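You operate a simulated robot arm through the tools that you are given. There is no shell and no other tool. Be economical: measure what you need, move in short steps, check, and stop when the job is done.

You are at the controls of a simulated two-armed robot. One attempt, no reset.

JOB
Press the scale on key three times. Put the key pad on the coffee shelf top away on the top of the parts stand. Put the short steel jug on the middle shelf of the test table. Fetch the grey brush of the test table and set it on the yellow pick-up mark. Take the cup rail and put it on the upper shelf of the test table. Stack the 8.5 mm gasket box from the middle shelf of the test table on top of the 7.5 mm gasket box. Open the bottom right drawer. Do these in any order. Set down upright: short steel jug, cup rail.

Only the result counts: the job must be done as asked and must still hold three seconds after the hand-in. Knocking over, shifting, dropping, spilling or breaking anything else fails it.

ROBOT AND FRAMES
Two 7-joint arms with fingered hands on one trunk, on a base that drives. Base frame: it is fixed to the floor where the robot stands at the start and does not move with it; the origin is under the middle of the robot, x ahead of it, y to its left, z up. Units: mm, degrees, N and s.
The left shoulder is at the start at [70, 145, 1012], the right one opposite. With the tool pointing down near the work surface each hand reaches from about 100 to 660 mm from the robot's upright axis, wherever it stands, measured 20 degrees to its own side. Places, roughly: bottom right drawer [-2700, -1000, 800]; cup rail (20x3x8 cm) [-3000, 2800, 500]; gasket box [-2250, 3000, 500]; grey brush of the test table (10x4x4 cm) [-1300, 2900, 700]; key pad [500, -250, 750]; middle shelf of the test table [-2000, 3100, 400]; scale on key [500, -200, 800]; short steel jug (12x8x10 cm) [-800, 1000, 700]; top of the parts stand [-6000, 600, 900]; upper shelf of the test table [-2000, 3100, 700]; yellow pick-up mark (18x22 cm) [-3060, -1180, 1000]. Payload 3.5 kg a hand.
The tool frame of a hand sits at the grasp point between the pads (the TCP): z along the fingers, y along the line on which they close. The tips reach 25 mm beyond it. Largest opening 88 mm; the body of the gripper starts 29 mm behind the TCP. The gripper is a hand of 4 fingers: y runs from the thumb to the fingers, the wrist lies at [-13, -97, -162] in the tool frame, and closing takes about 1.5 s.
Orientation is that of the tool frame in the base frame, as [roll, pitch, yaw] about the fixed x, y, z axes, in that order (R = Rz(yaw) Ry(pitch) Rx(roll)). With the fingers straight down and the wrist toward the robot, the tool's x, y and z point along [0, 1, 0], [1, 0, 0] and [0, 0, -1] of the base frame.

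CONTROLS
- The arms move only by the tool arm_command. It takes "left_increments", "right_increments" or both (then of equal length, played together; a hand with none holds still); each is a list of rows, each an object of numbers (a shift or turn left out is 0, a gripper value left out holds the last): "dx", "dy", "dz": the shift along the tool's x, y, z in units of 30 mm (1.0 is 30 mm); "wx", "wy", "wz": the turn, a rotation vector about the tool's x, y, z in units of 5 degrees (1.0 is 5 degrees). In form: [{"dx": .., "dy": .., "dz": .., "wx": .., "wy": .., "wz": ..}, ...]. A call has 1 to 10 rows; each row shifts and turns the commanded pose from where the row before left it, along the tool's axes as they then stand. "left_fingers" and "right_fingers" are, for a hand that has rows, the gripper command, from -1 (shut) to 1 (fully open), values between in proportion, set as the call begins (left out, the last holds). A call with a number of a shift or a turn outside -1 to 1 is refused whole. Each row takes 0.2 s and may step no farther than 50 mm and 8.6 degrees from the row before; otherwise, or with a gripper value out of range, the whole call is refused. A pose out of reach is approached as far as the arm can. The call stops where the force on the tool passes 40 N (or 10 N more than at its start, if that is more) or the arm is blocked; 0.2 s more then pass. Each finger travels about 45 mm/s and halts on what it meets, pressing with about 31 N; the grip force reading is that of the motor and also rises with nothing between the fingers. The clock runs only during rows and for 0.2 s after the last one: add rows that do not move to give the fingers time. The reply holds the time, the measured pose of the TCP, the force on the tool along the base axes, the opening and the grip force, in the units named above and with some noise, with the torque about the TCP (base axes, N m) and any sound that the robot's microphone picked up, and new pictures: "show" is both (left out), scene, wrist or none (wrist: the cameras of the hands that moved).
- Cameras (640 x 400 px; columns grow to the right, rows downward): "scene" is now at [127.7, -43.6, 1335.7]; the picture's right is [-0.49, -0.87, 0.00], its down [-0.47, 0.27, -0.84] and it looks along [0.73, -0.42, -0.54] (base axes); focal length 294 px, centre (320, 200). "left" rides on the left gripper at [-64, -83, -98] in its tool frame; the picture's right is [-0.62, -0.37, 0.69], its down [0.71, -0.63, 0.30] and it looks along [0.32, 0.68, 0.65] (tool axes); focal length 265 px, centre (320, 200). "right" rides on the right gripper at [64, -83, -98] in its tool frame; the picture's right is [-0.62, 0.37, -0.69], its down [-0.71, -0.63, 0.30] and it looks along [-0.32, 0.68, 0.65] (tool axes); focal length 265 px, centre (320, 200). There is no depth. A picture from a camera that has moved, and an enlarged one, comes with that camera's place and axes in the base frame and with its lens.
- move_column(by): slides the trunk up (or, below 0, down) by that many mm; the arms and the scene camera ride with it, the base frame stays. It gives what a move gives, with no picture.
- steer(legs): drives the robot by 1 to 6 legs, each [ahead, left, turn to the left] in mm, mm and degrees, along the robot's own axes; the way and the turn of a leg run together, so that a leg with both is an arc; at most 1500 mm and 180 degrees a leg. The arms and the cameras ride along, it lands a little off, and it stops where it bumps. It gives what a move gives, and a new picture of the scene camera.
- finger_targets(index, middle, ring, thumb_bend, thumb_turn, hand): sets how far each is bent, from 0 (flat) to 100 (curled in); at 30 the hand is open as for a grip, at 70 the pads meet at the TCP. One left out holds its place. A second passes; each finger stops where it meets its share of the squeeze, and holds until it gets a number again. A gripper value or a shape takes the hand back. It gives what a move gives, with no picture; readings hold the bend of each and the force on the fingers (four entries, about 0 where the hand has none), thumb and palm. thumb_turn goes from beside the hand (0) to across from the fingers (100), as for a grip.
- hand_shape(shape, hand): the hand has 4 fingers and takes this shape, open, in about a second: jaw (thumb against the fingers, like two jaws); tri (thumb and two fingers); tip (a fingertip pinch); poke (one finger out to press); point (the index stretched); flat (the hand flat); cup (the hand cupped); fist (a fist). The gripper value then closes the fingers along that shape, each until it touches; the sizes above hold for jaw. It gives what a move gives, with no picture.
- pan_tilt(pan, tilt): turns the head with the scene camera to pan (to the left, within 86 degrees either way) and tilt (down, from -29 to 69), counted from straight ahead of the robot. It gives what a move gives, and a new picture of the scene camera.
- enlarge(camera, box): a new picture of the part [left, top, right, bottom] of that camera's present view, enlarged. No time passes.
- close_job(): hands the job in; it is judged then, once.

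Work in short steps. Places have to be worked out from the pictures, the camera data and where the tool is seen: move nearer, look again, correct. Check each grasp and each placing, and mend what went wrong. You have 186 turns and 260 pictures in all, those below and enlarged ones among them. Open the grippers and draw the arms clear of the work before you hand the job in, unless the task says otherwise; then end with one line.

The tools are called after ">>>" as name(argument=value, ...) on one line, values as JSON. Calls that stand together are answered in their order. arm_command: Moves the arms, as the interface text tells. Its arguments: {"type":"object","properties":{"left_increments":{"type":"array"},"left_fingers":{"type":"number"},"right_increments":{"type":"array"},"right_fingers":{"type":"number"},"show":{"type":"string","enum":["both","scene","wrist","none"]}},"required":[]} The other tools are called the same way: move_column (by) slides the trunk up or down; hand_shape (shape, hand) gives the hand a shape; finger_targets (index, middle, ring, thumb_bend, thumb_turn, hand) moves the fingers one by one; steer (legs) drives the base; pan_tilt (pan, tilt) turns the head that bears the scene camera; enlarge (camera, box) takes an enlarged picture of a part of a camera's view; close_job () hands the job in.

At the start:

```text
time: 0.0
left_tool_pos: [570.0, -9.4, 1163.6]
left_tcp_rot: [179.9, 3.9, 92.6]
left_wrist_force: [0.0, -0.3, 0.4]
left_moment: [0.02, -0.01, 0.02]
left_gripper_width: 87.7
left_gripper_force: 0.0
left_shape: jaw
left_bend: [30.0, 30.0, 30.0, 30.0, 98.0]
left_finger forces: [0.0, 0.0, 0.1, 0.1, 0.1, 0.1]
right_tool_pos: [364.7, -427.0, 1133.5]
right_tcp_rot: [-180.0, 0.0, 89.8]
right_wrist_force: [0.6, 1.2, -0.4]
right_moment: [0.01, -0.01, -0.01]
right_gripper_width: 87.8
right_gripper_force: 0.1
right_shape: jaw
right_bend: [30.0, 30.0, 30.0, 30.0, 98.0]
right_finger forces: [0.0, 0.0, 0.0, 0.1, 0.0, 0.0]
trunk travel left (down, up): [-575.0, 265.0]
robot x, y, heading: [-0.9, -2.4, 0.2]
head pan, tilt: [-29.6, 32.5]
```

scene: 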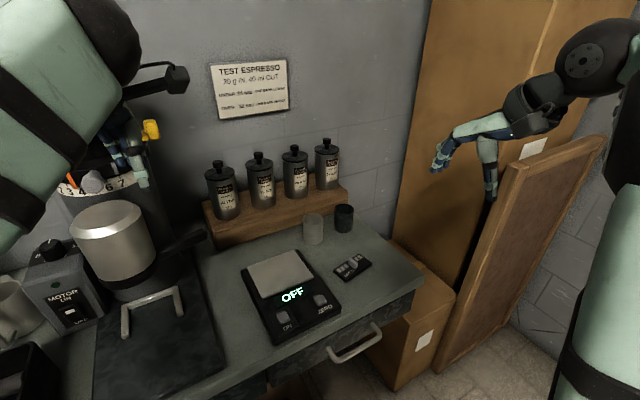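
right: 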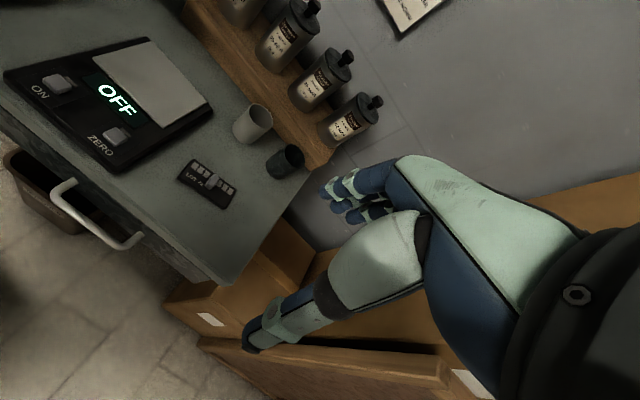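
left: 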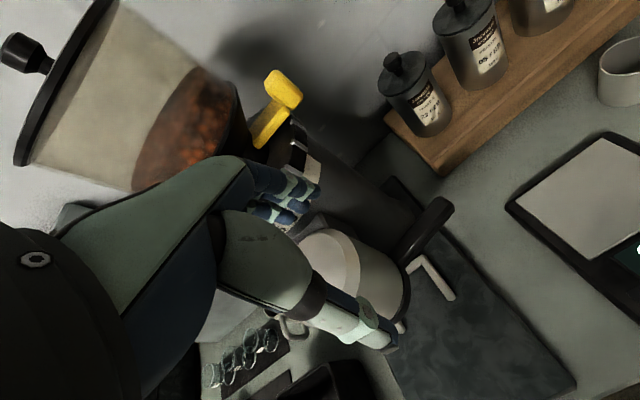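

The right hand is nearest the scale, with the ON key judged at about [477,-167,833] and the key pad at about [537,-369,810]. I give the right hand the poke shape and look closer at the scale.

>>> hand_shape(hand="right", shape="poke")

>>> enlarge(camera="scene", box=[200, 200, 440, 350])

>>> enlarge(camera="right", box=[0, 0, 640, 400])

```text
time: 0.9
left_tool_pos: [570.0, -7.5, 1163.4]
left_tcp_rot: [-179.9, 4.3, 92.9]
left_wrist_force: [0.1, 0.8, 1.1]
left_moment: [-0.02, -0.01, 0.03]
left_gripper_width: 87.7
left_gripper_force: 0.0
left_shape: jaw
left_bend: [30.0, 30.0, 30.0, 30.0, 98.0]
left_finger forces: [0.0, 0.0, 0.0, 0.0, 0.1, 0.0]
right_tool_pos: [364.2, -427.0, 1134.0]
right_tcp_rot: [-179.9, 0.0, 90.0]
right_wrist_force: [-0.2, -0.5, 0.0]
right_moment: [-0.02, -0.01, 0.01]
right_gripper_width: 0.1
right_gripper_force: 0.0
right_shape: poke
right_bend: [70.0, 70.0, 99.0, 100.0, 100.0]
right_finger forces: [0.1, 0.1, 0.0, 0.0, 0.0, 0.0]
trunk travel left (down, up): [-575.0, 265.0]
robot x, y, heading: [-1.9, 0.6, 0.3]
head pan, tilt: [-29.6, 32.5]
```

```text
2.67 times, centred on (320, 275) of scene
camera zoom: at [127.8, -43.6, 1335.7], right [-0.49, -0.87, 0.0], down [-0.47, 0.27, -0.84], along [0.73, -0.42, -0.54], focal length 785 px, centre (320, 0)
```

zoom: 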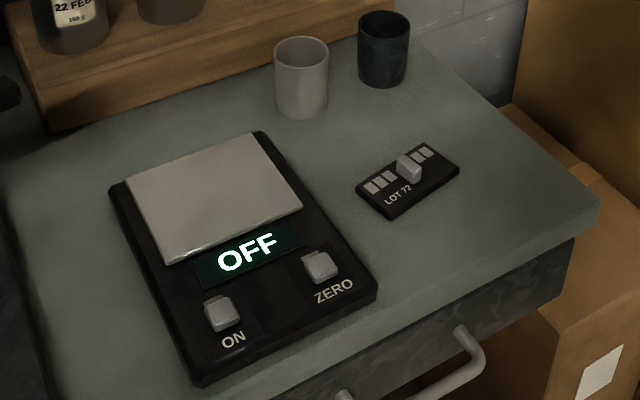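

```text
1.00 times, centred on (320, 200) of right (not enlarged: the box is as wide or as high as the picture)
camera zoom: at [281.5, -362.5, 1233.7], right [0.37, -0.62, 0.69], down [-0.63, -0.71, -0.3], along [0.68, -0.32, -0.65], focal length 265 px, centre (320, 200)
```

zoom: 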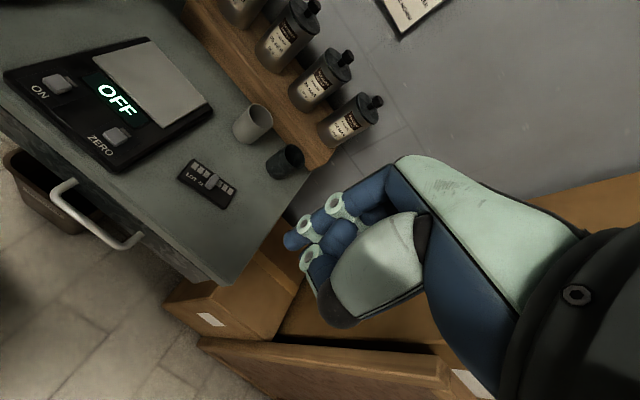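

The ON key top triangulates to about [478,-162,832]. I move the right fingertip over it to z about 915 and look.

>>> arm_command(right_increments=[{"dx": 0.883, "dy": 0.38, "dz": 0.73}, {"dx": 0.883, "dy": 0.38, "dz": 0.73}, {"dx": 0.883, "dy": 0.38, "dz": 0.73}, {"dx": 0.883, "dy": 0.38, "dz": 0.73}, {"dx": 0.883, "dy": 0.38, "dz": 0.73}, {"dx": 0.883, "dy": 0.38, "dz": 0.73}, {"dx": 0.883, "dy": 0.38, "dz": 0.73}, {"dx": 0.883, "dy": 0.38, "dz": 0.73}, {"dx": 0.883, "dy": 0.38, "dz": 0.73}, {"dx": 0.883, "dy": 0.38, "dz": 0.73}])

```text
time: 3.1
left_tool_pos: [571.6, -6.1, 1164.0]
left_tcp_rot: [180.0, 4.3, 92.8]
left_wrist_force: [-0.1, 0.9, -0.2]
left_moment: [-0.03, -0.02, -0.02]
left_gripper_width: 87.8
left_gripper_force: 0.2
left_shape: jaw
left_bend: [30.0, 30.0, 30.0, 30.0, 98.0]
left_finger forces: [0.0, 0.0, 0.1, 0.1, 0.0, 0.1]
right_tool_pos: [479.9, -164.3, 915.5]
right_tcp_rot: [179.9, -1.0, 89.5]
right_wrist_force: [-0.5, 0.1, -0.8]
right_moment: [-0.01, -0.02, 0.0]
right_gripper_width: 0.0
right_gripper_force: 0.1
right_shape: poke
right_bend: [70.0, 70.0, 99.0, 100.0, 100.0]
right_finger forces: [0.0, 0.1, 0.0, 0.1, 0.0, 0.1]
trunk travel left (down, up): [-575.0, 265.0]
robot x, y, heading: [-0.4, 1.0, -0.2]
head pan, tilt: [-29.6, 32.5]
camera scene: at [128.8, -43.0, 1335.6], right [-0.49, -0.87, 0.0], down [-0.47, 0.27, -0.84], along [0.73, -0.42, -0.54], focal length 294 px, centre (320, 200)
camera right: at [397.7, -100.0, 1017.1], right [0.36, -0.64, 0.68], down [-0.64, -0.7, -0.32], along [0.68, -0.32, -0.66], focal length 265 px, centre (320, 200)
```

scene: 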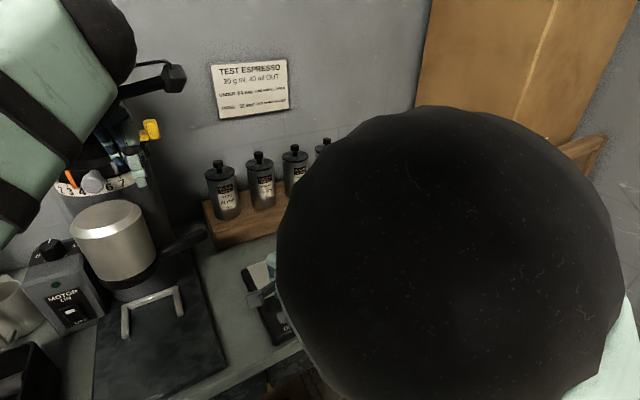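
right: 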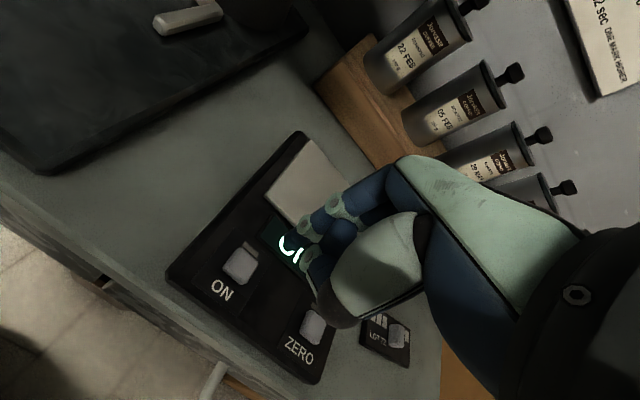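

The fingers are over the key area. I enlarge to tell which finger is out.

>>> enlarge(camera="right", box=[200, 150, 440, 300])

```text
2.67 times, centred on (320, 225) of right
camera zoom: at [397.7, -100.0, 1017.1], right [0.36, -0.64, 0.68], down [-0.64, -0.7, -0.32], along [0.68, -0.32, -0.66], focal length 708 px, centre (320, 133)
```

zoom: 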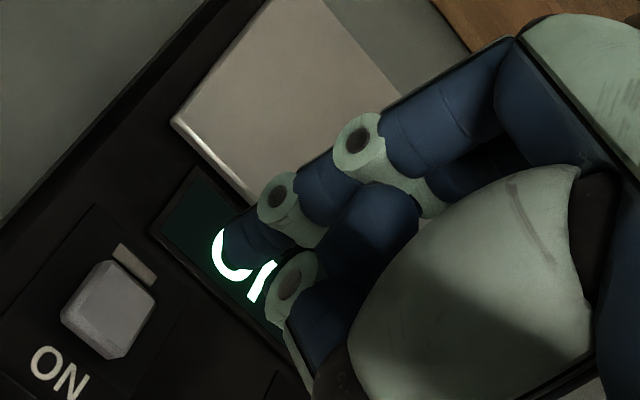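

The index tip seems to be about +9 mm in tool x from the TCP. I shift slightly and go down until just above the key.

>>> arm_command(right_increments=[{"dx": -0.1, "dz": 0.6}, {"dx": -0.1, "dz": 0.6}], show="wrist")

>>> enlarge(camera="right", box=[200, 150, 440, 300])

```text
time: 3.7
left_tool_pos: [571.2, -6.8, 1163.7]
left_tcp_rot: [180.0, 4.2, 92.7]
left_wrist_force: [-0.3, -0.5, -0.5]
left_moment: [-0.02, -0.04, -0.01]
left_gripper_width: 87.5
left_gripper_force: 0.1
left_shape: jaw
left_bend: [30.0, 30.0, 30.0, 30.0, 98.0]
left_finger forces: [0.0, 0.1, 0.0, 0.0, 0.0, 0.0]
right_tool_pos: [477.9, -168.2, 879.5]
right_tcp_rot: [-179.9, 0.1, 90.0]
right_wrist_force: [0.7, 0.1, 0.4]
right_moment: [0.03, 0.02, -0.01]
right_gripper_width: 0.2
right_gripper_force: 0.1
right_shape: poke
right_bend: [70.0, 70.0, 99.0, 100.0, 100.0]
right_finger forces: [0.0, 0.1, 0.0, 0.0, 0.0, 0.0]
trunk travel left (down, up): [-575.0, 265.0]
robot x, y, heading: [-0.5, 1.2, -0.1]
head pan, tilt: [-29.6, 32.5]
camera right: at [396.3, -103.3, 978.1], right [0.37, -0.62, 0.69], down [-0.63, -0.72, -0.3], along [0.68, -0.33, -0.65], focal length 265 px, centre (320, 200)
```

right: 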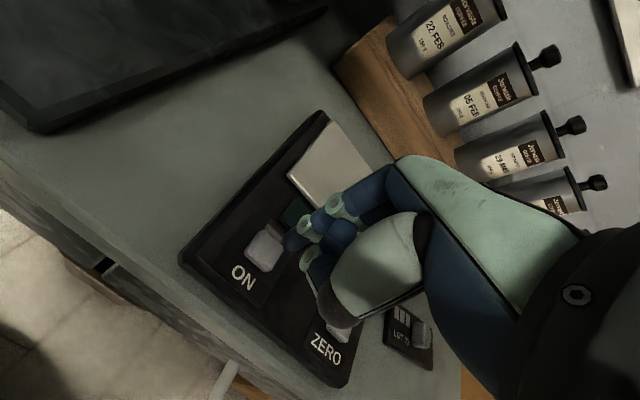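

```text
2.67 times, centred on (320, 225) of right
camera zoom: at [396.3, -103.3, 978.1], right [0.37, -0.62, 0.69], down [-0.63, -0.72, -0.3], along [0.68, -0.33, -0.65], focal length 708 px, centre (320, 133)
```

zoom: 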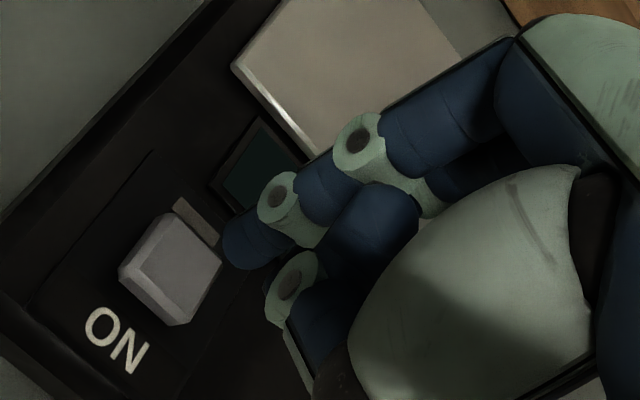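

Tip sits over the key (≈[481,-162]). I press down gently and watch for force or a click.

>>> arm_command(right_increments=[{"dz": 0.3}, {"dz": 0.3}, {"dz": 0.15}, {"dz": 0.15}], show="wrist")

```text
time: 4.7
left_tool_pos: [571.1, -6.4, 1164.5]
left_tcp_rot: [-179.9, 4.2, 92.8]
left_wrist_force: [-0.2, 0.6, -0.6]
left_moment: [0.06, 0.0, 0.0]
left_gripper_width: 87.9
left_gripper_force: 0.0
left_shape: jaw
left_bend: [30.0, 30.0, 30.0, 30.0, 98.0]
left_finger forces: [0.1, 0.0, 0.0, 0.0, 0.1, 0.0]
right_tool_pos: [479.8, -168.6, 852.3]
right_tcp_rot: [-180.0, 0.0, 90.0]
right_wrist_force: [0.0, 0.4, 3.2]
right_moment: [0.03, -0.02, 0.03]
right_gripper_width: 0.1
right_gripper_force: 0.1
right_shape: poke
right_bend: [70.0, 70.0, 99.0, 100.0, 100.0]
right_finger forces: [2.7, 0.1, 0.0, 0.0, 0.0, 0.0]
trunk travel left (down, up): [-575.0, 265.0]
robot x, y, heading: [1.2, 1.9, 0.1]
head pan, tilt: [-29.6, 32.5]
heard: click
camera right: at [395.6, -103.8, 952.2], right [0.37, -0.62, 0.69], down [-0.63, -0.71, -0.3], along [0.68, -0.32, -0.65], focal length 265 px, centre (320, 200)
```

right: 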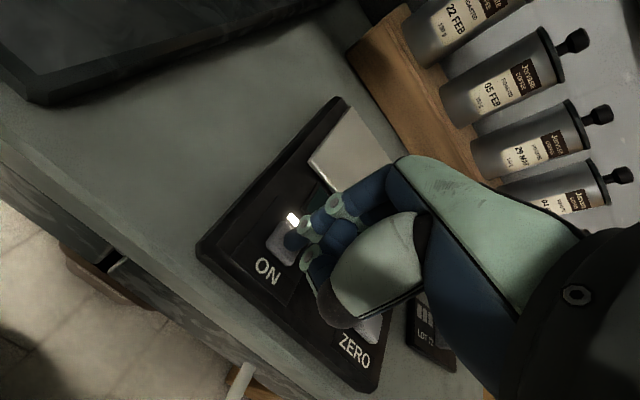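

Click heard: first press. I release and press a second time.

>>> arm_command(right_increments=[{"dz": -0.5}, {}, {"dz": 0.35}, {"dz": 0.15}, {}], show="none")

```text
time: 5.9
left_tool_pos: [570.0, -7.2, 1164.6]
left_tcp_rot: [180.0, 4.2, 92.8]
left_wrist_force: [-0.4, -0.7, -0.1]
left_moment: [0.01, 0.0, 0.02]
left_gripper_width: 87.9
left_gripper_force: 0.0
left_shape: jaw
left_bend: [30.0, 30.0, 30.0, 30.0, 98.0]
left_finger forces: [0.1, 0.0, 0.0, 0.1, 0.1, 0.0]
right_tool_pos: [478.9, -168.7, 853.2]
right_tcp_rot: [179.9, 0.0, 90.0]
right_wrist_force: [0.4, 1.1, 3.3]
right_moment: [-0.01, -0.04, 0.04]
right_gripper_width: 0.1
right_gripper_force: 0.2
right_shape: poke
right_bend: [70.0, 70.0, 99.0, 100.0, 100.0]
right_finger forces: [2.6, 0.0, 0.0, 0.0, 0.0, 0.0]
trunk travel left (down, up): [-575.0, 265.0]
robot x, y, heading: [2.1, 1.4, -0.2]
head pan, tilt: [-29.6, 32.5]
heard: click
```

Second click. Once more, and then I rise clear.

>>> arm_command(right_increments=[{"dz": -0.5}, {}, {"dz": 0.35}, {"dz": 0.15}, {}], show="none")

>>> arm_command(right_increments=[{"dz": -0.8}, {"dz": -0.9}, {"dz": -0.9}], show="wrist")

>>> hand_shape(hand="right", shape="jaw")

```text
time: 7.1
left_tool_pos: [570.4, -6.1, 1163.6]
left_tcp_rot: [180.0, 4.2, 92.9]
left_wrist_force: [0.1, -0.7, -0.6]
left_moment: [0.03, 0.01, -0.02]
left_gripper_width: 87.8
left_gripper_force: 0.0
left_shape: jaw
left_bend: [30.0, 30.0, 30.0, 30.0, 98.0]
left_finger forces: [0.0, 0.0, 0.0, 0.0, 0.1, 0.0]
right_tool_pos: [477.8, -168.0, 851.8]
right_tcp_rot: [180.0, 0.0, 89.9]
right_wrist_force: [0.1, -0.9, 2.8]
right_moment: [-0.02, -0.04, 0.0]
right_gripper_width: 0.0
right_gripper_force: 0.0
right_shape: poke
right_bend: [70.0, 70.0, 99.0, 100.0, 100.0]
right_finger forces: [3.3, 0.0, 0.1, 0.1, 0.0, 0.1]
trunk travel left (down, up): [-575.0, 265.0]
robot x, y, heading: [-2.0, 1.1, 0.0]
head pan, tilt: [-29.6, 32.5]
heard: click
```

```text
time: 7.9
left_tool_pos: [570.1, -6.4, 1164.1]
left_tcp_rot: [179.9, 4.2, 92.8]
left_wrist_force: [-0.6, 1.0, 0.3]
left_moment: [-0.01, -0.03, -0.02]
left_gripper_width: 87.6
left_gripper_force: 0.0
left_shape: jaw
left_bend: [30.0, 30.0, 30.0, 30.0, 98.0]
left_finger forces: [0.0, 0.0, 0.0, 0.0, 0.0, 0.0]
right_tool_pos: [475.6, -168.6, 931.6]
right_tcp_rot: [-180.0, 0.0, 90.0]
right_wrist_force: [-0.3, 0.2, 0.3]
right_moment: [0.0, 0.03, 0.05]
right_gripper_width: 0.0
right_gripper_force: 0.0
right_shape: poke
right_bend: [70.0, 70.0, 99.0, 100.0, 100.0]
right_finger forces: [0.0, 0.0, 0.0, 0.0, 0.0, 0.0]
trunk travel left (down, up): [-575.0, 265.0]
robot x, y, heading: [-1.7, -0.3, 0.0]
head pan, tilt: [-29.6, 32.5]
camera right: at [393.5, -103.6, 1031.0], right [0.37, -0.62, 0.69], down [-0.63, -0.71, -0.3], along [0.68, -0.32, -0.65], focal length 265 px, centre (320, 200)
```

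right: 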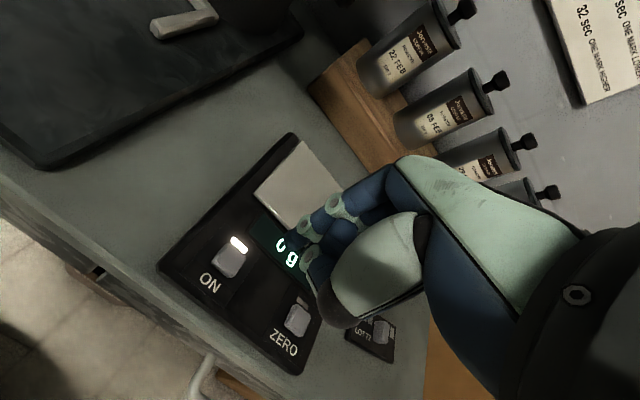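

```text
time: 8.8
left_tool_pos: [570.7, -6.6, 1165.3]
left_tcp_rot: [-180.0, 4.2, 92.8]
left_wrist_force: [-0.4, -0.5, 0.7]
left_moment: [0.02, 0.0, 0.01]
left_gripper_width: 87.6
left_gripper_force: 0.1
left_shape: jaw
left_bend: [30.0, 30.0, 30.0, 30.0, 98.0]
left_finger forces: [0.0, 0.1, 0.1, 0.0, 0.0, 0.0]
right_tool_pos: [476.4, -168.2, 930.5]
right_tcp_rot: [-180.0, 0.0, 90.0]
right_wrist_force: [0.3, 0.4, -0.2]
right_moment: [0.01, 0.0, 0.02]
right_gripper_width: 87.8
right_gripper_force: 0.0
right_shape: jaw
right_bend: [30.0, 30.0, 30.0, 30.0, 98.0]
right_finger forces: [0.0, 0.0, 0.0, 0.0, 0.0, 0.1]
trunk travel left (down, up): [-575.0, 265.0]
robot x, y, heading: [-3.1, -0.2, -0.2]
head pan, tilt: [-29.6, 32.5]
```

Three clicks, key lit. Now the key pad: about 98×43 mm, centre ≈[540,-374], yawed about 13°. I move above it, turn to match and look.

>>> arm_command(right_increments=[{"dx": -0.98, "dy": 0.305}, {"dx": -0.98, "dy": 0.305}, {"dx": -0.98, "dy": 0.305}, {"dx": -0.98, "dy": 0.305}, {"dx": -0.98, "dy": 0.305}, {"dx": -0.98, "dy": 0.305}, {"dx": -0.98, "dy": 0.305}, {"wz": -0.87}, {"wz": -0.87}, {"wz": -0.87}])

```text
time: 11.0
left_tool_pos: [571.5, -6.9, 1164.3]
left_tcp_rot: [180.0, 4.2, 92.9]
left_wrist_force: [0.2, -0.2, -1.0]
left_moment: [0.01, -0.02, 0.0]
left_gripper_width: 87.9
left_gripper_force: 0.0
left_shape: jaw
left_bend: [30.0, 30.0, 30.0, 30.0, 98.0]
left_finger forces: [0.0, 0.0, 0.0, 0.0, 0.1, 0.0]
right_tool_pos: [541.2, -373.7, 930.4]
right_tcp_rot: [-180.0, -0.1, 103.1]
right_wrist_force: [0.5, -0.3, 0.7]
right_moment: [-0.02, 0.01, 0.01]
right_gripper_width: 87.9
right_gripper_force: 0.0
right_shape: jaw
right_bend: [30.0, 30.0, 30.0, 30.0, 98.0]
right_finger forces: [0.0, 0.0, 0.0, 0.0, 0.0, 0.0]
trunk travel left (down, up): [-575.0, 265.0]
robot x, y, heading: [0.0, -1.9, 0.0]
head pan, tilt: [-29.6, 32.5]
camera scene: at [127.9, -44.0, 1335.7], right [-0.49, -0.87, 0.0], down [-0.47, 0.27, -0.84], along [0.73, -0.42, -0.54], focal length 294 px, centre (320, 200)
camera right: at [447.0, -330.7, 1029.8], right [0.5, -0.52, 0.69], down [-0.45, -0.84, -0.3], along [0.74, -0.16, -0.65], focal length 265 px, centre (320, 200)
```

scene: 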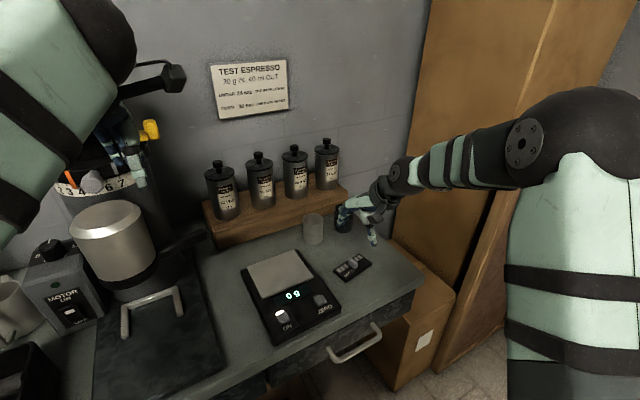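
right: 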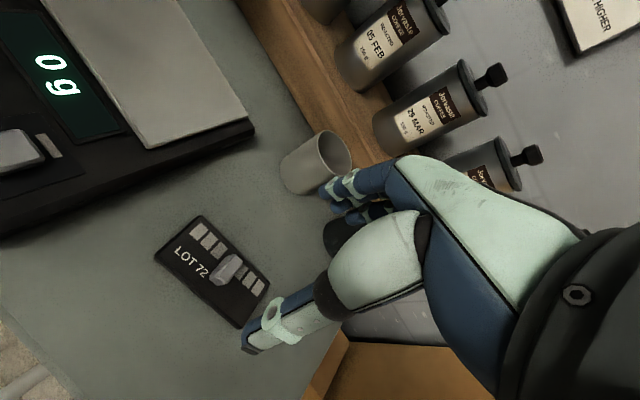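

Refined: centre ≈[543,-372], yaw about 9°. I correct the yaw by 4° and go down to 20 mm short of the pad.

>>> arm_command(right_increments=[{"wz": 0.8, "dz": 0.8}, {"dz": 0.9}, {"dz": 0.9, "dy": 0.07}], show="wrist")

>>> enlarge(camera="scene", box=[280, 170, 440, 270])

```text
time: 11.8
left_tool_pos: [571.1, -7.3, 1163.2]
left_tcp_rot: [179.9, 4.2, 92.7]
left_wrist_force: [0.6, -0.4, 0.8]
left_moment: [0.02, 0.0, -0.02]
left_gripper_width: 87.7
left_gripper_force: 0.0
left_shape: jaw
left_bend: [30.0, 30.0, 30.0, 30.0, 98.0]
left_finger forces: [0.0, 0.0, 0.1, 0.1, 0.0, 0.1]
right_tool_pos: [544.1, -373.6, 850.8]
right_tcp_rot: [180.0, -0.1, 99.1]
right_wrist_force: [0.4, 0.5, 0.5]
right_moment: [-0.01, 0.01, -0.01]
right_gripper_width: 87.9
right_gripper_force: 0.1
right_shape: jaw
right_bend: [30.0, 30.0, 30.0, 30.0, 98.0]
right_finger forces: [0.0, 0.1, 0.0, 0.0, 0.1, 0.0]
trunk travel left (down, up): [-575.0, 265.0]
robot x, y, heading: [-1.0, 0.7, 0.1]
head pan, tilt: [-29.6, 32.5]
camera right: at [452.9, -323.2, 951.4], right [0.46, -0.55, 0.69], down [-0.51, -0.8, -0.3], along [0.73, -0.21, -0.65], focal length 265 px, centre (320, 200)
```

right: 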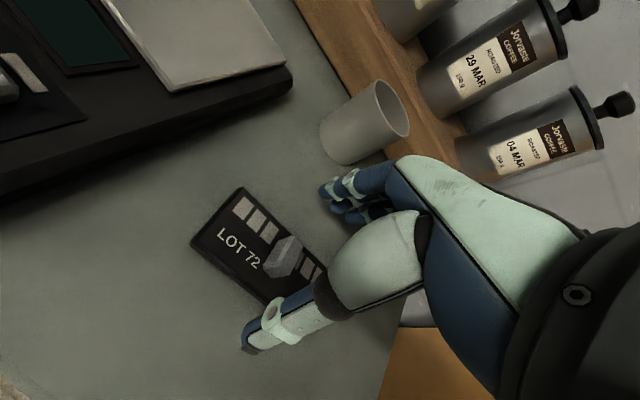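

```text
4.00 times, centred on (360, 220) of scene
camera zoom: at [128.8, -44.0, 1335.6], right [-0.49, -0.87, 0.0], down [-0.47, 0.27, -0.84], along [0.73, -0.42, -0.54], focal length 1177 px, centre (160, 120)
```

zoom: 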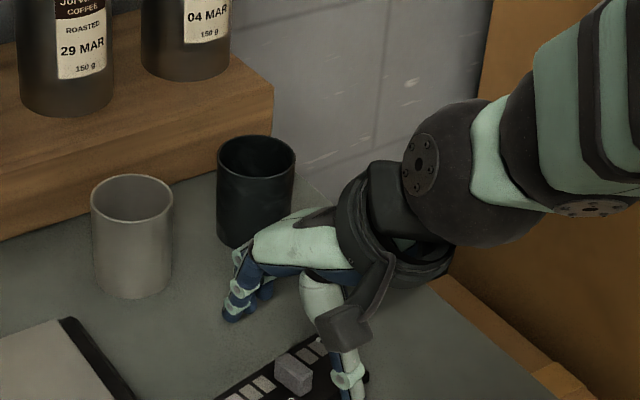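

The pad lies between thumb and fingers. I lower 22 mm and check for contact.

>>> arm_command(right_increments=[{"dz": 0.5}, {"dz": 0.25}], show="wrist")

>>> enlarge(camera="scene", box=[280, 200, 440, 300])

```text
time: 12.4
left_tool_pos: [571.1, -6.1, 1164.7]
left_tcp_rot: [179.9, 4.2, 92.8]
left_wrist_force: [0.3, 0.1, 0.5]
left_moment: [0.04, -0.02, 0.03]
left_gripper_width: 87.6
left_gripper_force: 0.2
left_shape: jaw
left_bend: [30.0, 30.0, 30.0, 30.0, 98.0]
left_finger forces: [0.0, 0.1, 0.0, 0.0, 0.0, 0.0]
right_tool_pos: [546.0, -373.4, 830.4]
right_tcp_rot: [-179.9, 0.2, 99.0]
right_wrist_force: [-0.9, 0.4, -0.7]
right_moment: [-0.03, 0.02, 0.02]
right_gripper_width: 88.0
right_gripper_force: 0.0
right_shape: jaw
right_bend: [30.0, 30.0, 30.0, 30.0, 98.0]
right_finger forces: [0.1, 0.1, 0.0, 0.0, 0.1, 0.0]
trunk travel left (down, up): [-575.0, 265.0]
robot x, y, heading: [-2.7, -2.6, -0.0]
head pan, tilt: [-29.6, 32.5]
camera right: at [453.4, -323.0, 928.8], right [0.46, -0.55, 0.69], down [-0.51, -0.8, -0.3], along [0.73, -0.21, -0.65], focal length 265 px, centre (320, 200)
```

right: 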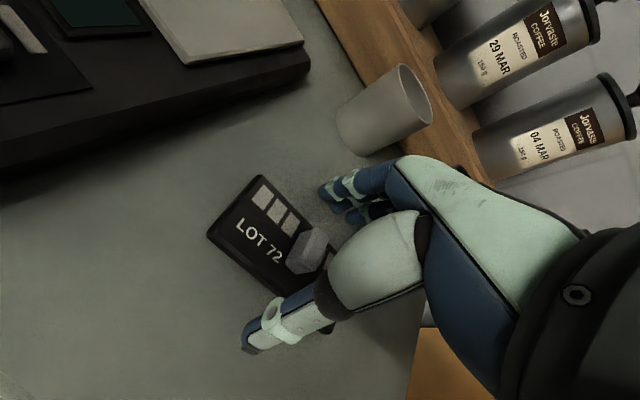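

```text
4.00 times, centred on (360, 250) of scene
camera zoom: at [127.9, -43.6, 1335.7], right [-0.49, -0.87, 0.0], down [-0.47, 0.27, -0.84], along [0.73, -0.42, -0.54], focal length 1177 px, centre (160, 0)
```

zoom: 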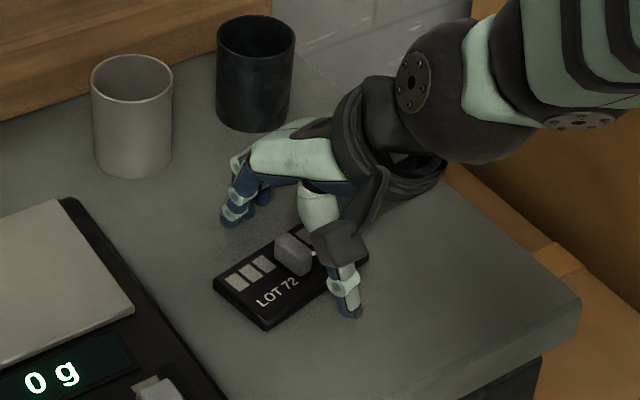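

Alignment looks good; I lower another 5 mm and close the hand gently.

>>> arm_command(right_increments=[{"dz": 0.17}, {}], show="none")

>>> arm_command(right_increments=[{}, {}, {}, {}, {}, {}, {}, {}], right_fingers=-1, show="wrist")

>>> enlarge(camera="scene", box=[280, 200, 440, 300])

```text
time: 13.0
left_tool_pos: [569.9, -5.0, 1164.7]
left_tcp_rot: [179.9, 4.1, 92.9]
left_wrist_force: [0.1, 0.0, 0.0]
left_moment: [-0.01, -0.01, -0.01]
left_gripper_width: 87.8
left_gripper_force: 0.1
left_shape: jaw
left_bend: [30.0, 30.0, 30.0, 30.0, 98.0]
left_finger forces: [0.1, 0.1, 0.0, 0.0, 0.0, 0.0]
right_tool_pos: [544.9, -373.1, 825.5]
right_tcp_rot: [179.9, 0.0, 99.0]
right_wrist_force: [-0.2, -0.4, 5.0]
right_moment: [-0.01, -0.19, 0.01]
right_gripper_width: 87.3
right_gripper_force: 0.0
right_shape: jaw
right_bend: [30.0, 30.0, 30.0, 30.0, 98.0]
right_finger forces: [0.0, 4.6, 0.0, 0.0, 0.0, 0.1]
trunk travel left (down, up): [-575.0, 265.0]
robot x, y, heading: [-2.5, -0.9, 0.1]
head pan, tilt: [-29.6, 32.5]
```

```text
time: 14.8
left_tool_pos: [569.1, -4.7, 1164.7]
left_tcp_rot: [179.9, 4.2, 92.8]
left_wrist_force: [0.7, 0.6, 0.2]
left_moment: [0.01, -0.05, 0.01]
left_gripper_width: 87.6
left_gripper_force: 0.1
left_shape: jaw
left_bend: [30.0, 30.0, 30.0, 30.0, 98.0]
left_finger forces: [0.0, 0.0, 0.0, 0.0, 0.0, 0.0]
right_tool_pos: [544.1, -372.4, 825.4]
right_tcp_rot: [179.9, 0.1, 99.1]
right_wrist_force: [2.1, -0.3, 10.6]
right_moment: [0.07, -0.18, 0.03]
right_gripper_width: 43.8
right_gripper_force: 30.8
right_shape: jaw
right_bend: [74.0, 41.0, 38.0, 73.0, 100.0]
right_finger forces: [24.0, 6.3, 4.2, 0.0, 31.3, 0.0]
trunk travel left (down, up): [-575.0, 265.0]
robot x, y, heading: [-1.7, 2.4, -0.2]
head pan, tilt: [-29.6, 32.5]
camera right: at [452.6, -322.1, 925.4], right [0.46, -0.55, 0.69], down [-0.51, -0.81, -0.3], along [0.73, -0.21, -0.65], focal length 265 px, centre (320, 200)
```

right: 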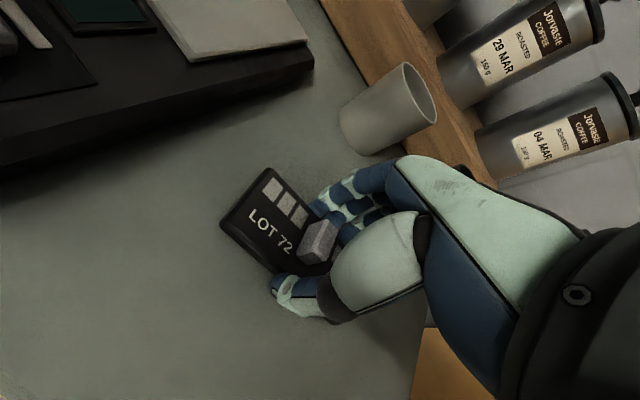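

```text
4.00 times, centred on (360, 250) of scene
camera zoom: at [126.4, -42.6, 1335.9], right [-0.49, -0.87, 0.0], down [-0.47, 0.27, -0.84], along [0.73, -0.42, -0.54], focal length 1177 px, centre (160, 0)
```

zoom: 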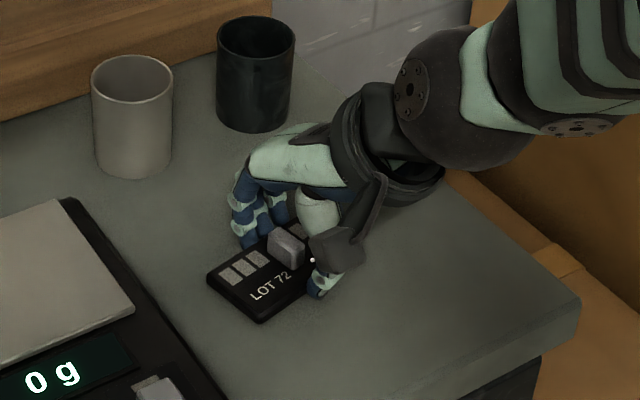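

Width 43.8 mm, grip 31 N with forces on thumb and all fingers. I lift slowly and check.

>>> arm_command(right_increments=[{"dz": -0.3}, {"dz": -0.5}, {"dz": -0.5}, {"dz": -0.7}], show="wrist")

>>> enlarge(camera="scene", box=[280, 170, 440, 270])

```text
time: 15.8
left_tool_pos: [569.5, -6.7, 1164.3]
left_tcp_rot: [-180.0, 4.2, 92.8]
left_wrist_force: [0.7, 0.1, 0.3]
left_moment: [0.02, 0.0, -0.03]
left_gripper_width: 87.6
left_gripper_force: 0.0
left_shape: jaw
left_bend: [30.0, 30.0, 30.0, 30.0, 98.0]
left_finger forces: [0.0, 0.0, 0.0, 0.1, 0.0, 0.1]
right_tool_pos: [542.5, -374.5, 883.7]
right_tcp_rot: [-180.0, 0.0, 99.0]
right_wrist_force: [0.1, -0.3, -0.7]
right_moment: [-0.01, 0.03, -0.04]
right_gripper_width: 43.8
right_gripper_force: 31.4
right_shape: jaw
right_bend: [74.0, 41.0, 38.0, 73.0, 100.0]
right_finger forces: [18.9, 5.5, 3.7, 0.1, 28.4, 0.1]
trunk travel left (down, up): [-575.0, 265.0]
robot x, y, heading: [1.0, 0.9, -0.1]
head pan, tilt: [-29.6, 32.5]
camera right: at [451.3, -323.1, 983.9], right [0.46, -0.55, 0.69], down [-0.51, -0.8, -0.3], along [0.73, -0.21, -0.65], focal length 265 px, centre (320, 200)
```

right: 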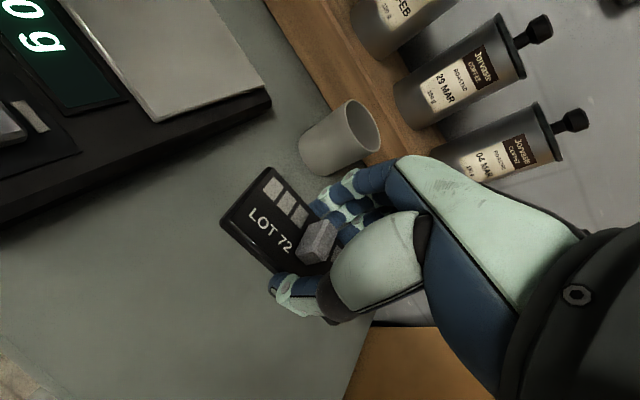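

```text
4.00 times, centred on (360, 220) of scene
camera zoom: at [127.1, -43.1, 1335.8], right [-0.49, -0.87, 0.0], down [-0.47, 0.27, -0.84], along [0.73, -0.42, -0.54], focal length 1177 px, centre (160, 120)
```

zoom: 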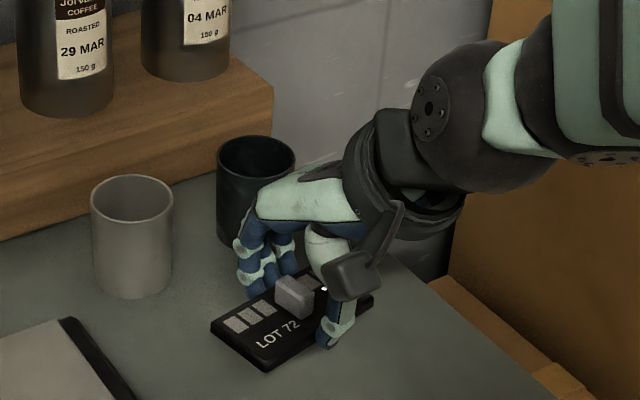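

The pad is held firmly. I raise it further, then back the base off the counter.

>>> arm_command(right_increments=[{"dz": -0.9}, {"dz": -0.9}, {"dz": -0.9}, {"dz": -0.9}], show="none")

>>> steer(legs=[[-350, 0, 0]])

>>> pan_tilt(pan=86, tilt=25)

```text
time: 16.8
left_tool_pos: [570.5, -6.2, 1165.3]
left_tcp_rot: [179.9, 4.2, 92.8]
left_wrist_force: [-0.6, -0.2, -0.5]
left_moment: [0.02, 0.01, 0.0]
left_gripper_width: 87.8
left_gripper_force: 0.1
left_shape: jaw
left_bend: [30.0, 30.0, 30.0, 30.0, 98.0]
left_finger forces: [0.1, 0.0, 0.0, 0.0, 0.1, 0.0]
right_tool_pos: [543.5, -374.3, 993.5]
right_tcp_rot: [180.0, 0.0, 99.0]
right_wrist_force: [1.1, 0.4, -0.9]
right_moment: [-0.03, -0.01, 0.01]
right_gripper_width: 43.6
right_gripper_force: 30.9
right_shape: jaw
right_bend: [74.0, 41.0, 38.0, 73.0, 100.0]
right_finger forces: [18.8, 5.5, 3.7, 0.0, 28.1, 0.1]
trunk travel left (down, up): [-575.0, 265.0]
robot x, y, heading: [-0.6, -1.4, 0.1]
head pan, tilt: [-29.6, 32.5]
```

```text
time: 19.1
left_tool_pos: [218.8, -6.4, 1164.5]
left_tcp_rot: [179.9, 4.1, 92.9]
left_wrist_force: [0.4, -0.1, -0.3]
left_moment: [0.06, 0.01, 0.0]
left_gripper_width: 87.6
left_gripper_force: 0.0
left_shape: jaw
left_bend: [30.0, 30.0, 30.0, 30.0, 98.0]
left_finger forces: [0.0, 0.1, 0.1, 0.1, 0.1, 0.0]
right_tool_pos: [193.3, -373.3, 992.3]
right_tcp_rot: [179.9, 0.0, 99.1]
right_wrist_force: [0.2, -0.3, -0.1]
right_moment: [0.0, 0.01, -0.01]
right_gripper_width: 43.7
right_gripper_force: 31.4
right_shape: jaw
right_bend: [74.0, 41.0, 38.0, 73.0, 100.0]
right_finger forces: [18.9, 5.6, 3.8, 0.1, 28.2, 0.0]
trunk travel left (down, up): [-575.0, 265.0]
robot x, y, heading: [-353.1, 5.5, -0.2]
head pan, tilt: [-29.6, 32.5]
camera scene: at [-224.5, -43.8, 1335.6], right [-0.49, -0.87, 0.0], down [-0.47, 0.27, -0.84], along [0.73, -0.42, -0.54], focal length 294 px, centre (320, 200)
```

scene: 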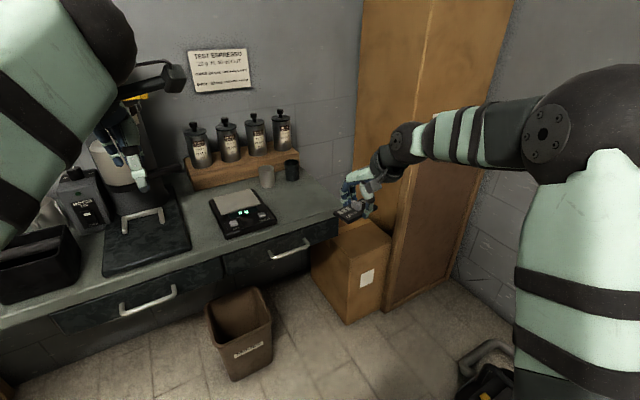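

```text
time: 21.0
left_tool_pos: [218.1, -5.4, 1165.1]
left_tcp_rot: [179.9, 4.3, 92.8]
left_wrist_force: [-0.6, -0.3, 0.8]
left_moment: [0.0, 0.0, 0.04]
left_gripper_width: 87.7
left_gripper_force: 0.0
left_shape: jaw
left_bend: [30.0, 30.0, 30.0, 30.0, 98.0]
left_finger forces: [0.1, 0.0, 0.1, 0.0, 0.0, 0.1]
right_tool_pos: [193.3, -373.4, 991.0]
right_tcp_rot: [180.0, 0.0, 99.1]
right_wrist_force: [0.1, 0.4, -0.8]
right_moment: [-0.04, -0.02, 0.03]
right_gripper_width: 43.6
right_gripper_force: 30.7
right_shape: jaw
right_bend: [74.0, 41.0, 38.0, 73.0, 100.0]
right_finger forces: [18.9, 5.5, 3.7, 0.0, 28.1, 0.1]
trunk travel left (down, up): [-575.0, 265.0]
robot x, y, heading: [-348.8, 0.5, 0.1]
head pan, tilt: [85.9, 25.0]
camera scene: at [-296.0, 92.3, 1347.6], right [1.0, -0.07, 0.0], down [-0.03, -0.42, -0.91], along [0.06, 0.9, -0.42], focal length 294 px, centre (320, 200)
```

scene: 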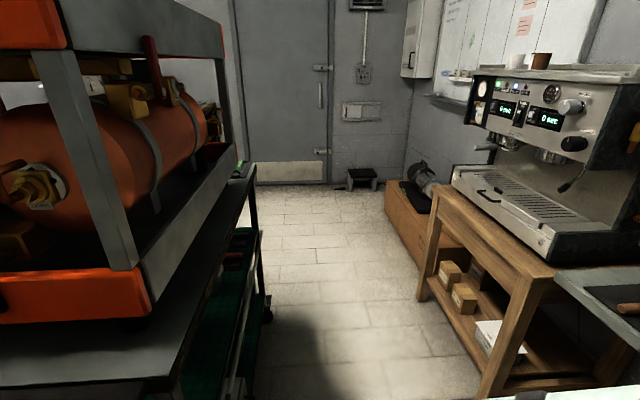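

A big orange machine stands on a bench to the left, and a corridor runs along +y. I tuck both arms in before turning.

>>> arm_command(left_increments=[{"dy": -1, "dx": 0.6}, {"dy": -1, "dx": 0.6}, {"dy": -1, "dx": 0.6}, {"dy": -1, "dx": 0.6}, {"dy": -1, "dx": 0.6}, {"dy": -1, "dx": 0.6}, {"dy": -1, "dx": 0.6}, {"dy": -1, "dx": 0.6}], right_increments=[{"dy": -0.8}, {"dy": -0.8}, {"dy": -0.8}, {"dy": -0.8}, {"dy": -0.8}, {"dy": -0.8}, {"dy": -0.8}, {"dy": -0.8}], show="none")

>>> pan_tilt(pan=86, tilt=60)

```text
time: 22.8
left_tool_pos: [-14.0, 117.8, 1134.0]
left_tcp_rot: [179.9, 4.5, 92.8]
left_wrist_force: [-0.9, -0.5, -0.8]
left_moment: [0.03, -0.01, 0.01]
left_gripper_width: 87.7
left_gripper_force: 0.0
left_shape: jaw
left_bend: [30.0, 30.0, 30.0, 30.0, 98.0]
left_finger forces: [0.1, 0.0, 0.0, 0.1, 0.0, 0.0]
left hand out of reach, approached as far as the arm can: row 7, 8
right_tool_pos: [2.5, -402.8, 990.2]
right_tcp_rot: [179.9, 0.1, 99.2]
right_wrist_force: [-0.7, 0.2, -0.4]
right_moment: [0.0, 0.0, 0.01]
right_gripper_width: 43.5
right_gripper_force: 31.2
right_shape: jaw
right_bend: [74.0, 41.0, 39.0, 73.0, 100.0]
right_finger forces: [18.9, 5.5, 3.7, 0.1, 28.2, 0.1]
trunk travel left (down, up): [-575.0, 265.0]
robot x, y, heading: [-351.8, 1.1, 0.1]
head pan, tilt: [85.9, 25.0]
```

```text
time: 23.8
left_tool_pos: [-13.4, 115.6, 1133.9]
left_tcp_rot: [180.0, 4.3, 92.8]
left_wrist_force: [-0.1, -0.1, -0.2]
left_moment: [-0.03, -0.01, 0.02]
left_gripper_width: 87.6
left_gripper_force: 0.0
left_shape: jaw
left_bend: [30.0, 30.0, 30.0, 30.0, 98.0]
left_finger forces: [0.0, 0.0, 0.0, 0.0, 0.0, 0.0]
right_tool_pos: [3.9, -403.0, 990.9]
right_tcp_rot: [179.9, 0.0, 99.1]
right_wrist_force: [-0.1, -0.7, -0.1]
right_moment: [-0.02, 0.03, 0.0]
right_gripper_width: 43.5
right_gripper_force: 31.2
right_shape: jaw
right_bend: [74.0, 41.0, 39.0, 73.0, 100.0]
right_finger forces: [19.0, 5.4, 3.7, 0.1, 28.1, 0.0]
trunk travel left (down, up): [-575.0, 265.0]
robot x, y, heading: [-352.0, 2.2, 0.2]
head pan, tilt: [85.9, 60.0]
camera scene: at [-298.0, 67.1, 1297.6], right [1.0, -0.07, 0.0], down [-0.06, -0.86, -0.5], along [0.03, 0.5, -0.87], focal length 294 px, centre (320, 200)
```

scene: 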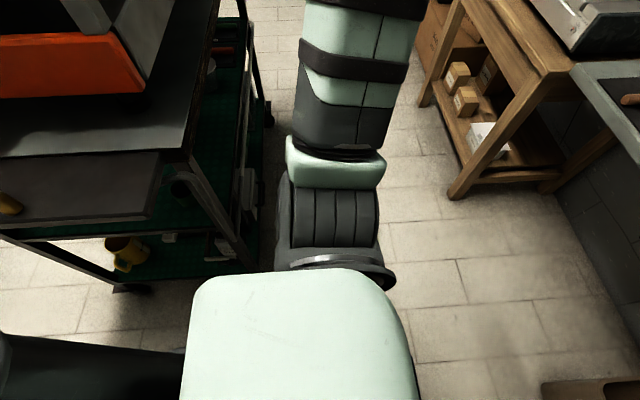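

The bench spans roughly x<-560, y>340, and the corridor centre is near x≈-100. I move to x≈-100 and turn to face -x.

>>> steer(legs=[[250, 0, 0], [0, 0, 90], [0, 0, 90]])

>>> pan_tilt(pan=-40, tilt=25)

```text
time: 33.3
left_tool_pos: [-439.9, -115.4, 1134.3]
left_tcp_rot: [180.0, 4.4, -87.2]
left_wrist_force: [-0.2, 0.3, -0.2]
left_moment: [-0.01, 0.0, 0.02]
left_gripper_width: 87.6
left_gripper_force: 0.0
left_shape: jaw
left_bend: [30.0, 30.0, 30.0, 30.0, 98.0]
left_finger forces: [0.0, 0.0, 0.0, 0.1, 0.1, 0.0]
right_tool_pos: [-456.6, 404.7, 991.5]
right_tcp_rot: [-180.0, 0.0, -81.0]
right_wrist_force: [0.9, -0.7, -0.5]
right_moment: [0.02, -0.01, -0.02]
right_gripper_width: 43.3
right_gripper_force: 30.5
right_shape: jaw
right_bend: [74.0, 42.0, 39.0, 73.0, 100.0]
right_finger forces: [18.5, 5.3, 3.5, 0.1, 27.7, 0.1]
trunk travel left (down, up): [-575.0, 265.0]
robot x, y, heading: [-98.0, 3.0, 180.1]
head pan, tilt: [85.9, 60.0]
camera scene: at [-156.5, -65.4, 1297.5], right [-1.0, 0.07, 0.0], down [0.06, 0.86, -0.5], along [-0.04, -0.5, -0.87], focal length 294 px, centre (320, 200)
```

scene: 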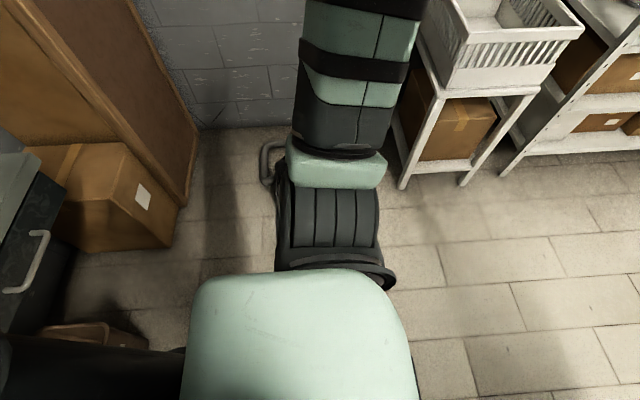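

```text
time: 35.4
left_tool_pos: [-440.4, -116.4, 1133.7]
left_tcp_rot: [180.0, 4.3, -87.3]
left_wrist_force: [-0.3, 0.2, 0.2]
left_moment: [-0.03, -0.04, -0.03]
left_gripper_width: 87.6
left_gripper_force: 0.1
left_shape: jaw
left_bend: [30.0, 30.0, 30.0, 30.0, 98.0]
left_finger forces: [0.0, 0.0, 0.0, 0.1, 0.0, 0.0]
right_tool_pos: [-457.5, 404.2, 991.4]
right_tcp_rot: [180.0, 0.0, -81.0]
right_wrist_force: [0.4, -0.5, -0.5]
right_moment: [0.02, -0.01, 0.02]
right_gripper_width: 43.3
right_gripper_force: 30.6
right_shape: jaw
right_bend: [74.0, 42.0, 39.0, 73.0, 100.0]
right_finger forces: [18.6, 5.4, 3.5, 0.0, 27.6, 0.1]
trunk travel left (down, up): [-575.0, 265.0]
robot x, y, heading: [-104.4, -2.5, 180.1]
head pan, tilt: [-40.0, 25.0]
camera scene: at [-222.4, 60.3, 1347.6], right [0.64, 0.77, 0.0], down [0.32, -0.27, -0.91], along [-0.69, 0.58, -0.42], focal length 294 px, centre (320, 200)
```

scene: 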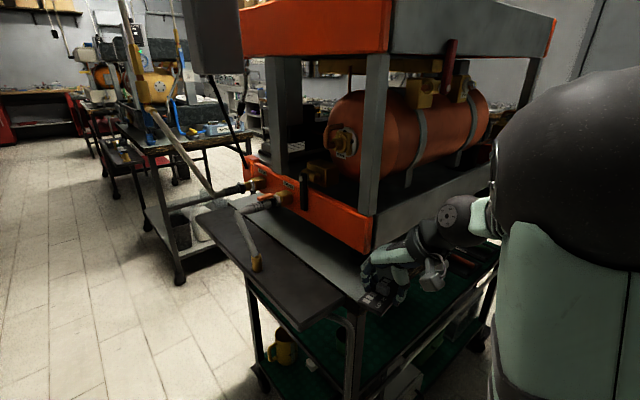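

I slide to the robot's right (+y) along the bench, a bit away from it, to look for the jug.

>>> steer(legs=[[-80, 0, 0], [0, -900, 0]])

>>> pan_tilt(pan=0, tilt=35)

```text
time: 40.8
left_tool_pos: [-368.7, 779.1, 1134.4]
left_tcp_rot: [-180.0, 4.3, -86.2]
left_wrist_force: [0.1, -0.3, 0.5]
left_moment: [0.01, 0.01, 0.01]
left_gripper_width: 87.8
left_gripper_force: 0.1
left_shape: jaw
left_bend: [30.0, 30.0, 30.0, 30.0, 98.0]
left_finger forces: [0.0, 0.0, 0.0, 0.1, 0.1, 0.1]
right_tool_pos: [-394.0, 1296.5, 990.9]
right_tcp_rot: [-180.0, 0.0, -80.0]
right_wrist_force: [0.0, 0.4, -1.6]
right_moment: [0.01, -0.01, 0.01]
right_gripper_width: 43.2
right_gripper_force: 30.8
right_shape: jaw
right_bend: [74.0, 42.0, 39.0, 73.0, 100.0]
right_finger forces: [18.6, 5.4, 3.4, 0.1, 27.7, 0.0]
trunk travel left (down, up): [-575.0, 265.0]
robot x, y, heading: [-28.0, 901.2, -178.7]
head pan, tilt: [-40.0, 25.0]
camera scene: at [-153.2, 959.1, 1347.6], right [0.63, 0.78, 0.0], down [0.33, -0.27, -0.91], along [-0.71, 0.57, -0.42], focal length 294 px, centre (320, 200)
```

scene: 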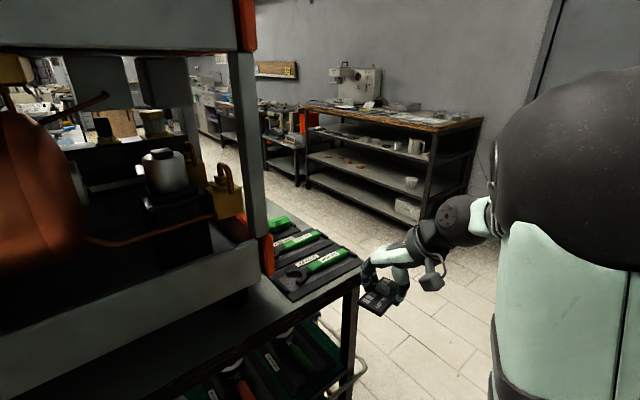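

```text
time: 41.8
left_tool_pos: [-368.6, 778.7, 1134.8]
left_tcp_rot: [-180.0, 4.3, -86.2]
left_wrist_force: [0.7, 0.2, 0.8]
left_moment: [-0.01, 0.01, 0.0]
left_gripper_width: 87.7
left_gripper_force: 0.1
left_shape: jaw
left_bend: [30.0, 30.0, 30.0, 30.0, 98.0]
left_finger forces: [0.0, 0.0, 0.0, 0.0, 0.0, 0.0]
right_tool_pos: [-393.5, 1297.4, 991.3]
right_tcp_rot: [179.9, 0.1, -79.9]
right_wrist_force: [0.1, -0.5, -0.2]
right_moment: [0.03, 0.0, 0.0]
right_gripper_width: 43.0
right_gripper_force: 30.8
right_shape: jaw
right_bend: [74.0, 42.0, 39.0, 73.0, 100.0]
right_finger forces: [18.5, 5.4, 3.5, 0.0, 27.7, 0.0]
trunk travel left (down, up): [-575.0, 265.0]
robot x, y, heading: [-31.5, 901.5, -178.9]
head pan, tilt: [0.0, 35.0]
camera scene: at [-169.5, 899.7, 1331.8], right [-0.02, 1.0, 0.0], down [0.57, 0.01, -0.82], along [-0.82, -0.02, -0.57], focal length 294 px, centre (320, 200)
```

scene: 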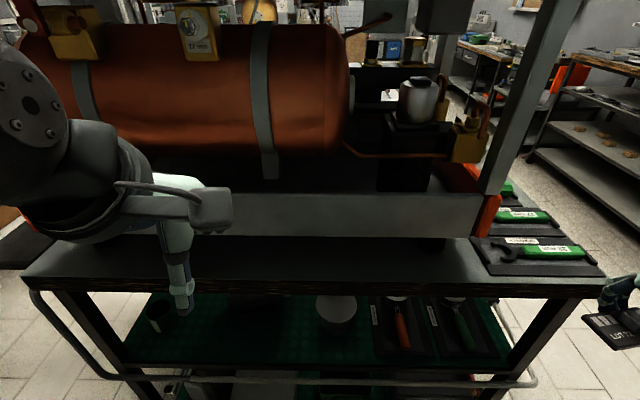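

A round light object stands on the green middle shelf; I enlarge it to see whether it is the jug.

>>> enlarge(camera="scene", box=[120, 260, 520, 400])

```text
1.60 times, centred on (320, 330) of scene
camera zoom: at [-169.5, 899.7, 1331.8], right [-0.02, 1.0, 0.0], down [0.57, 0.01, -0.82], along [-0.82, -0.02, -0.57], focal length 471 px, centre (320, -8)
```

zoom: 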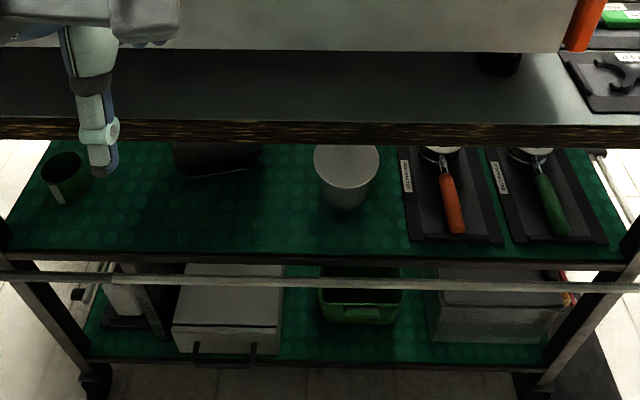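

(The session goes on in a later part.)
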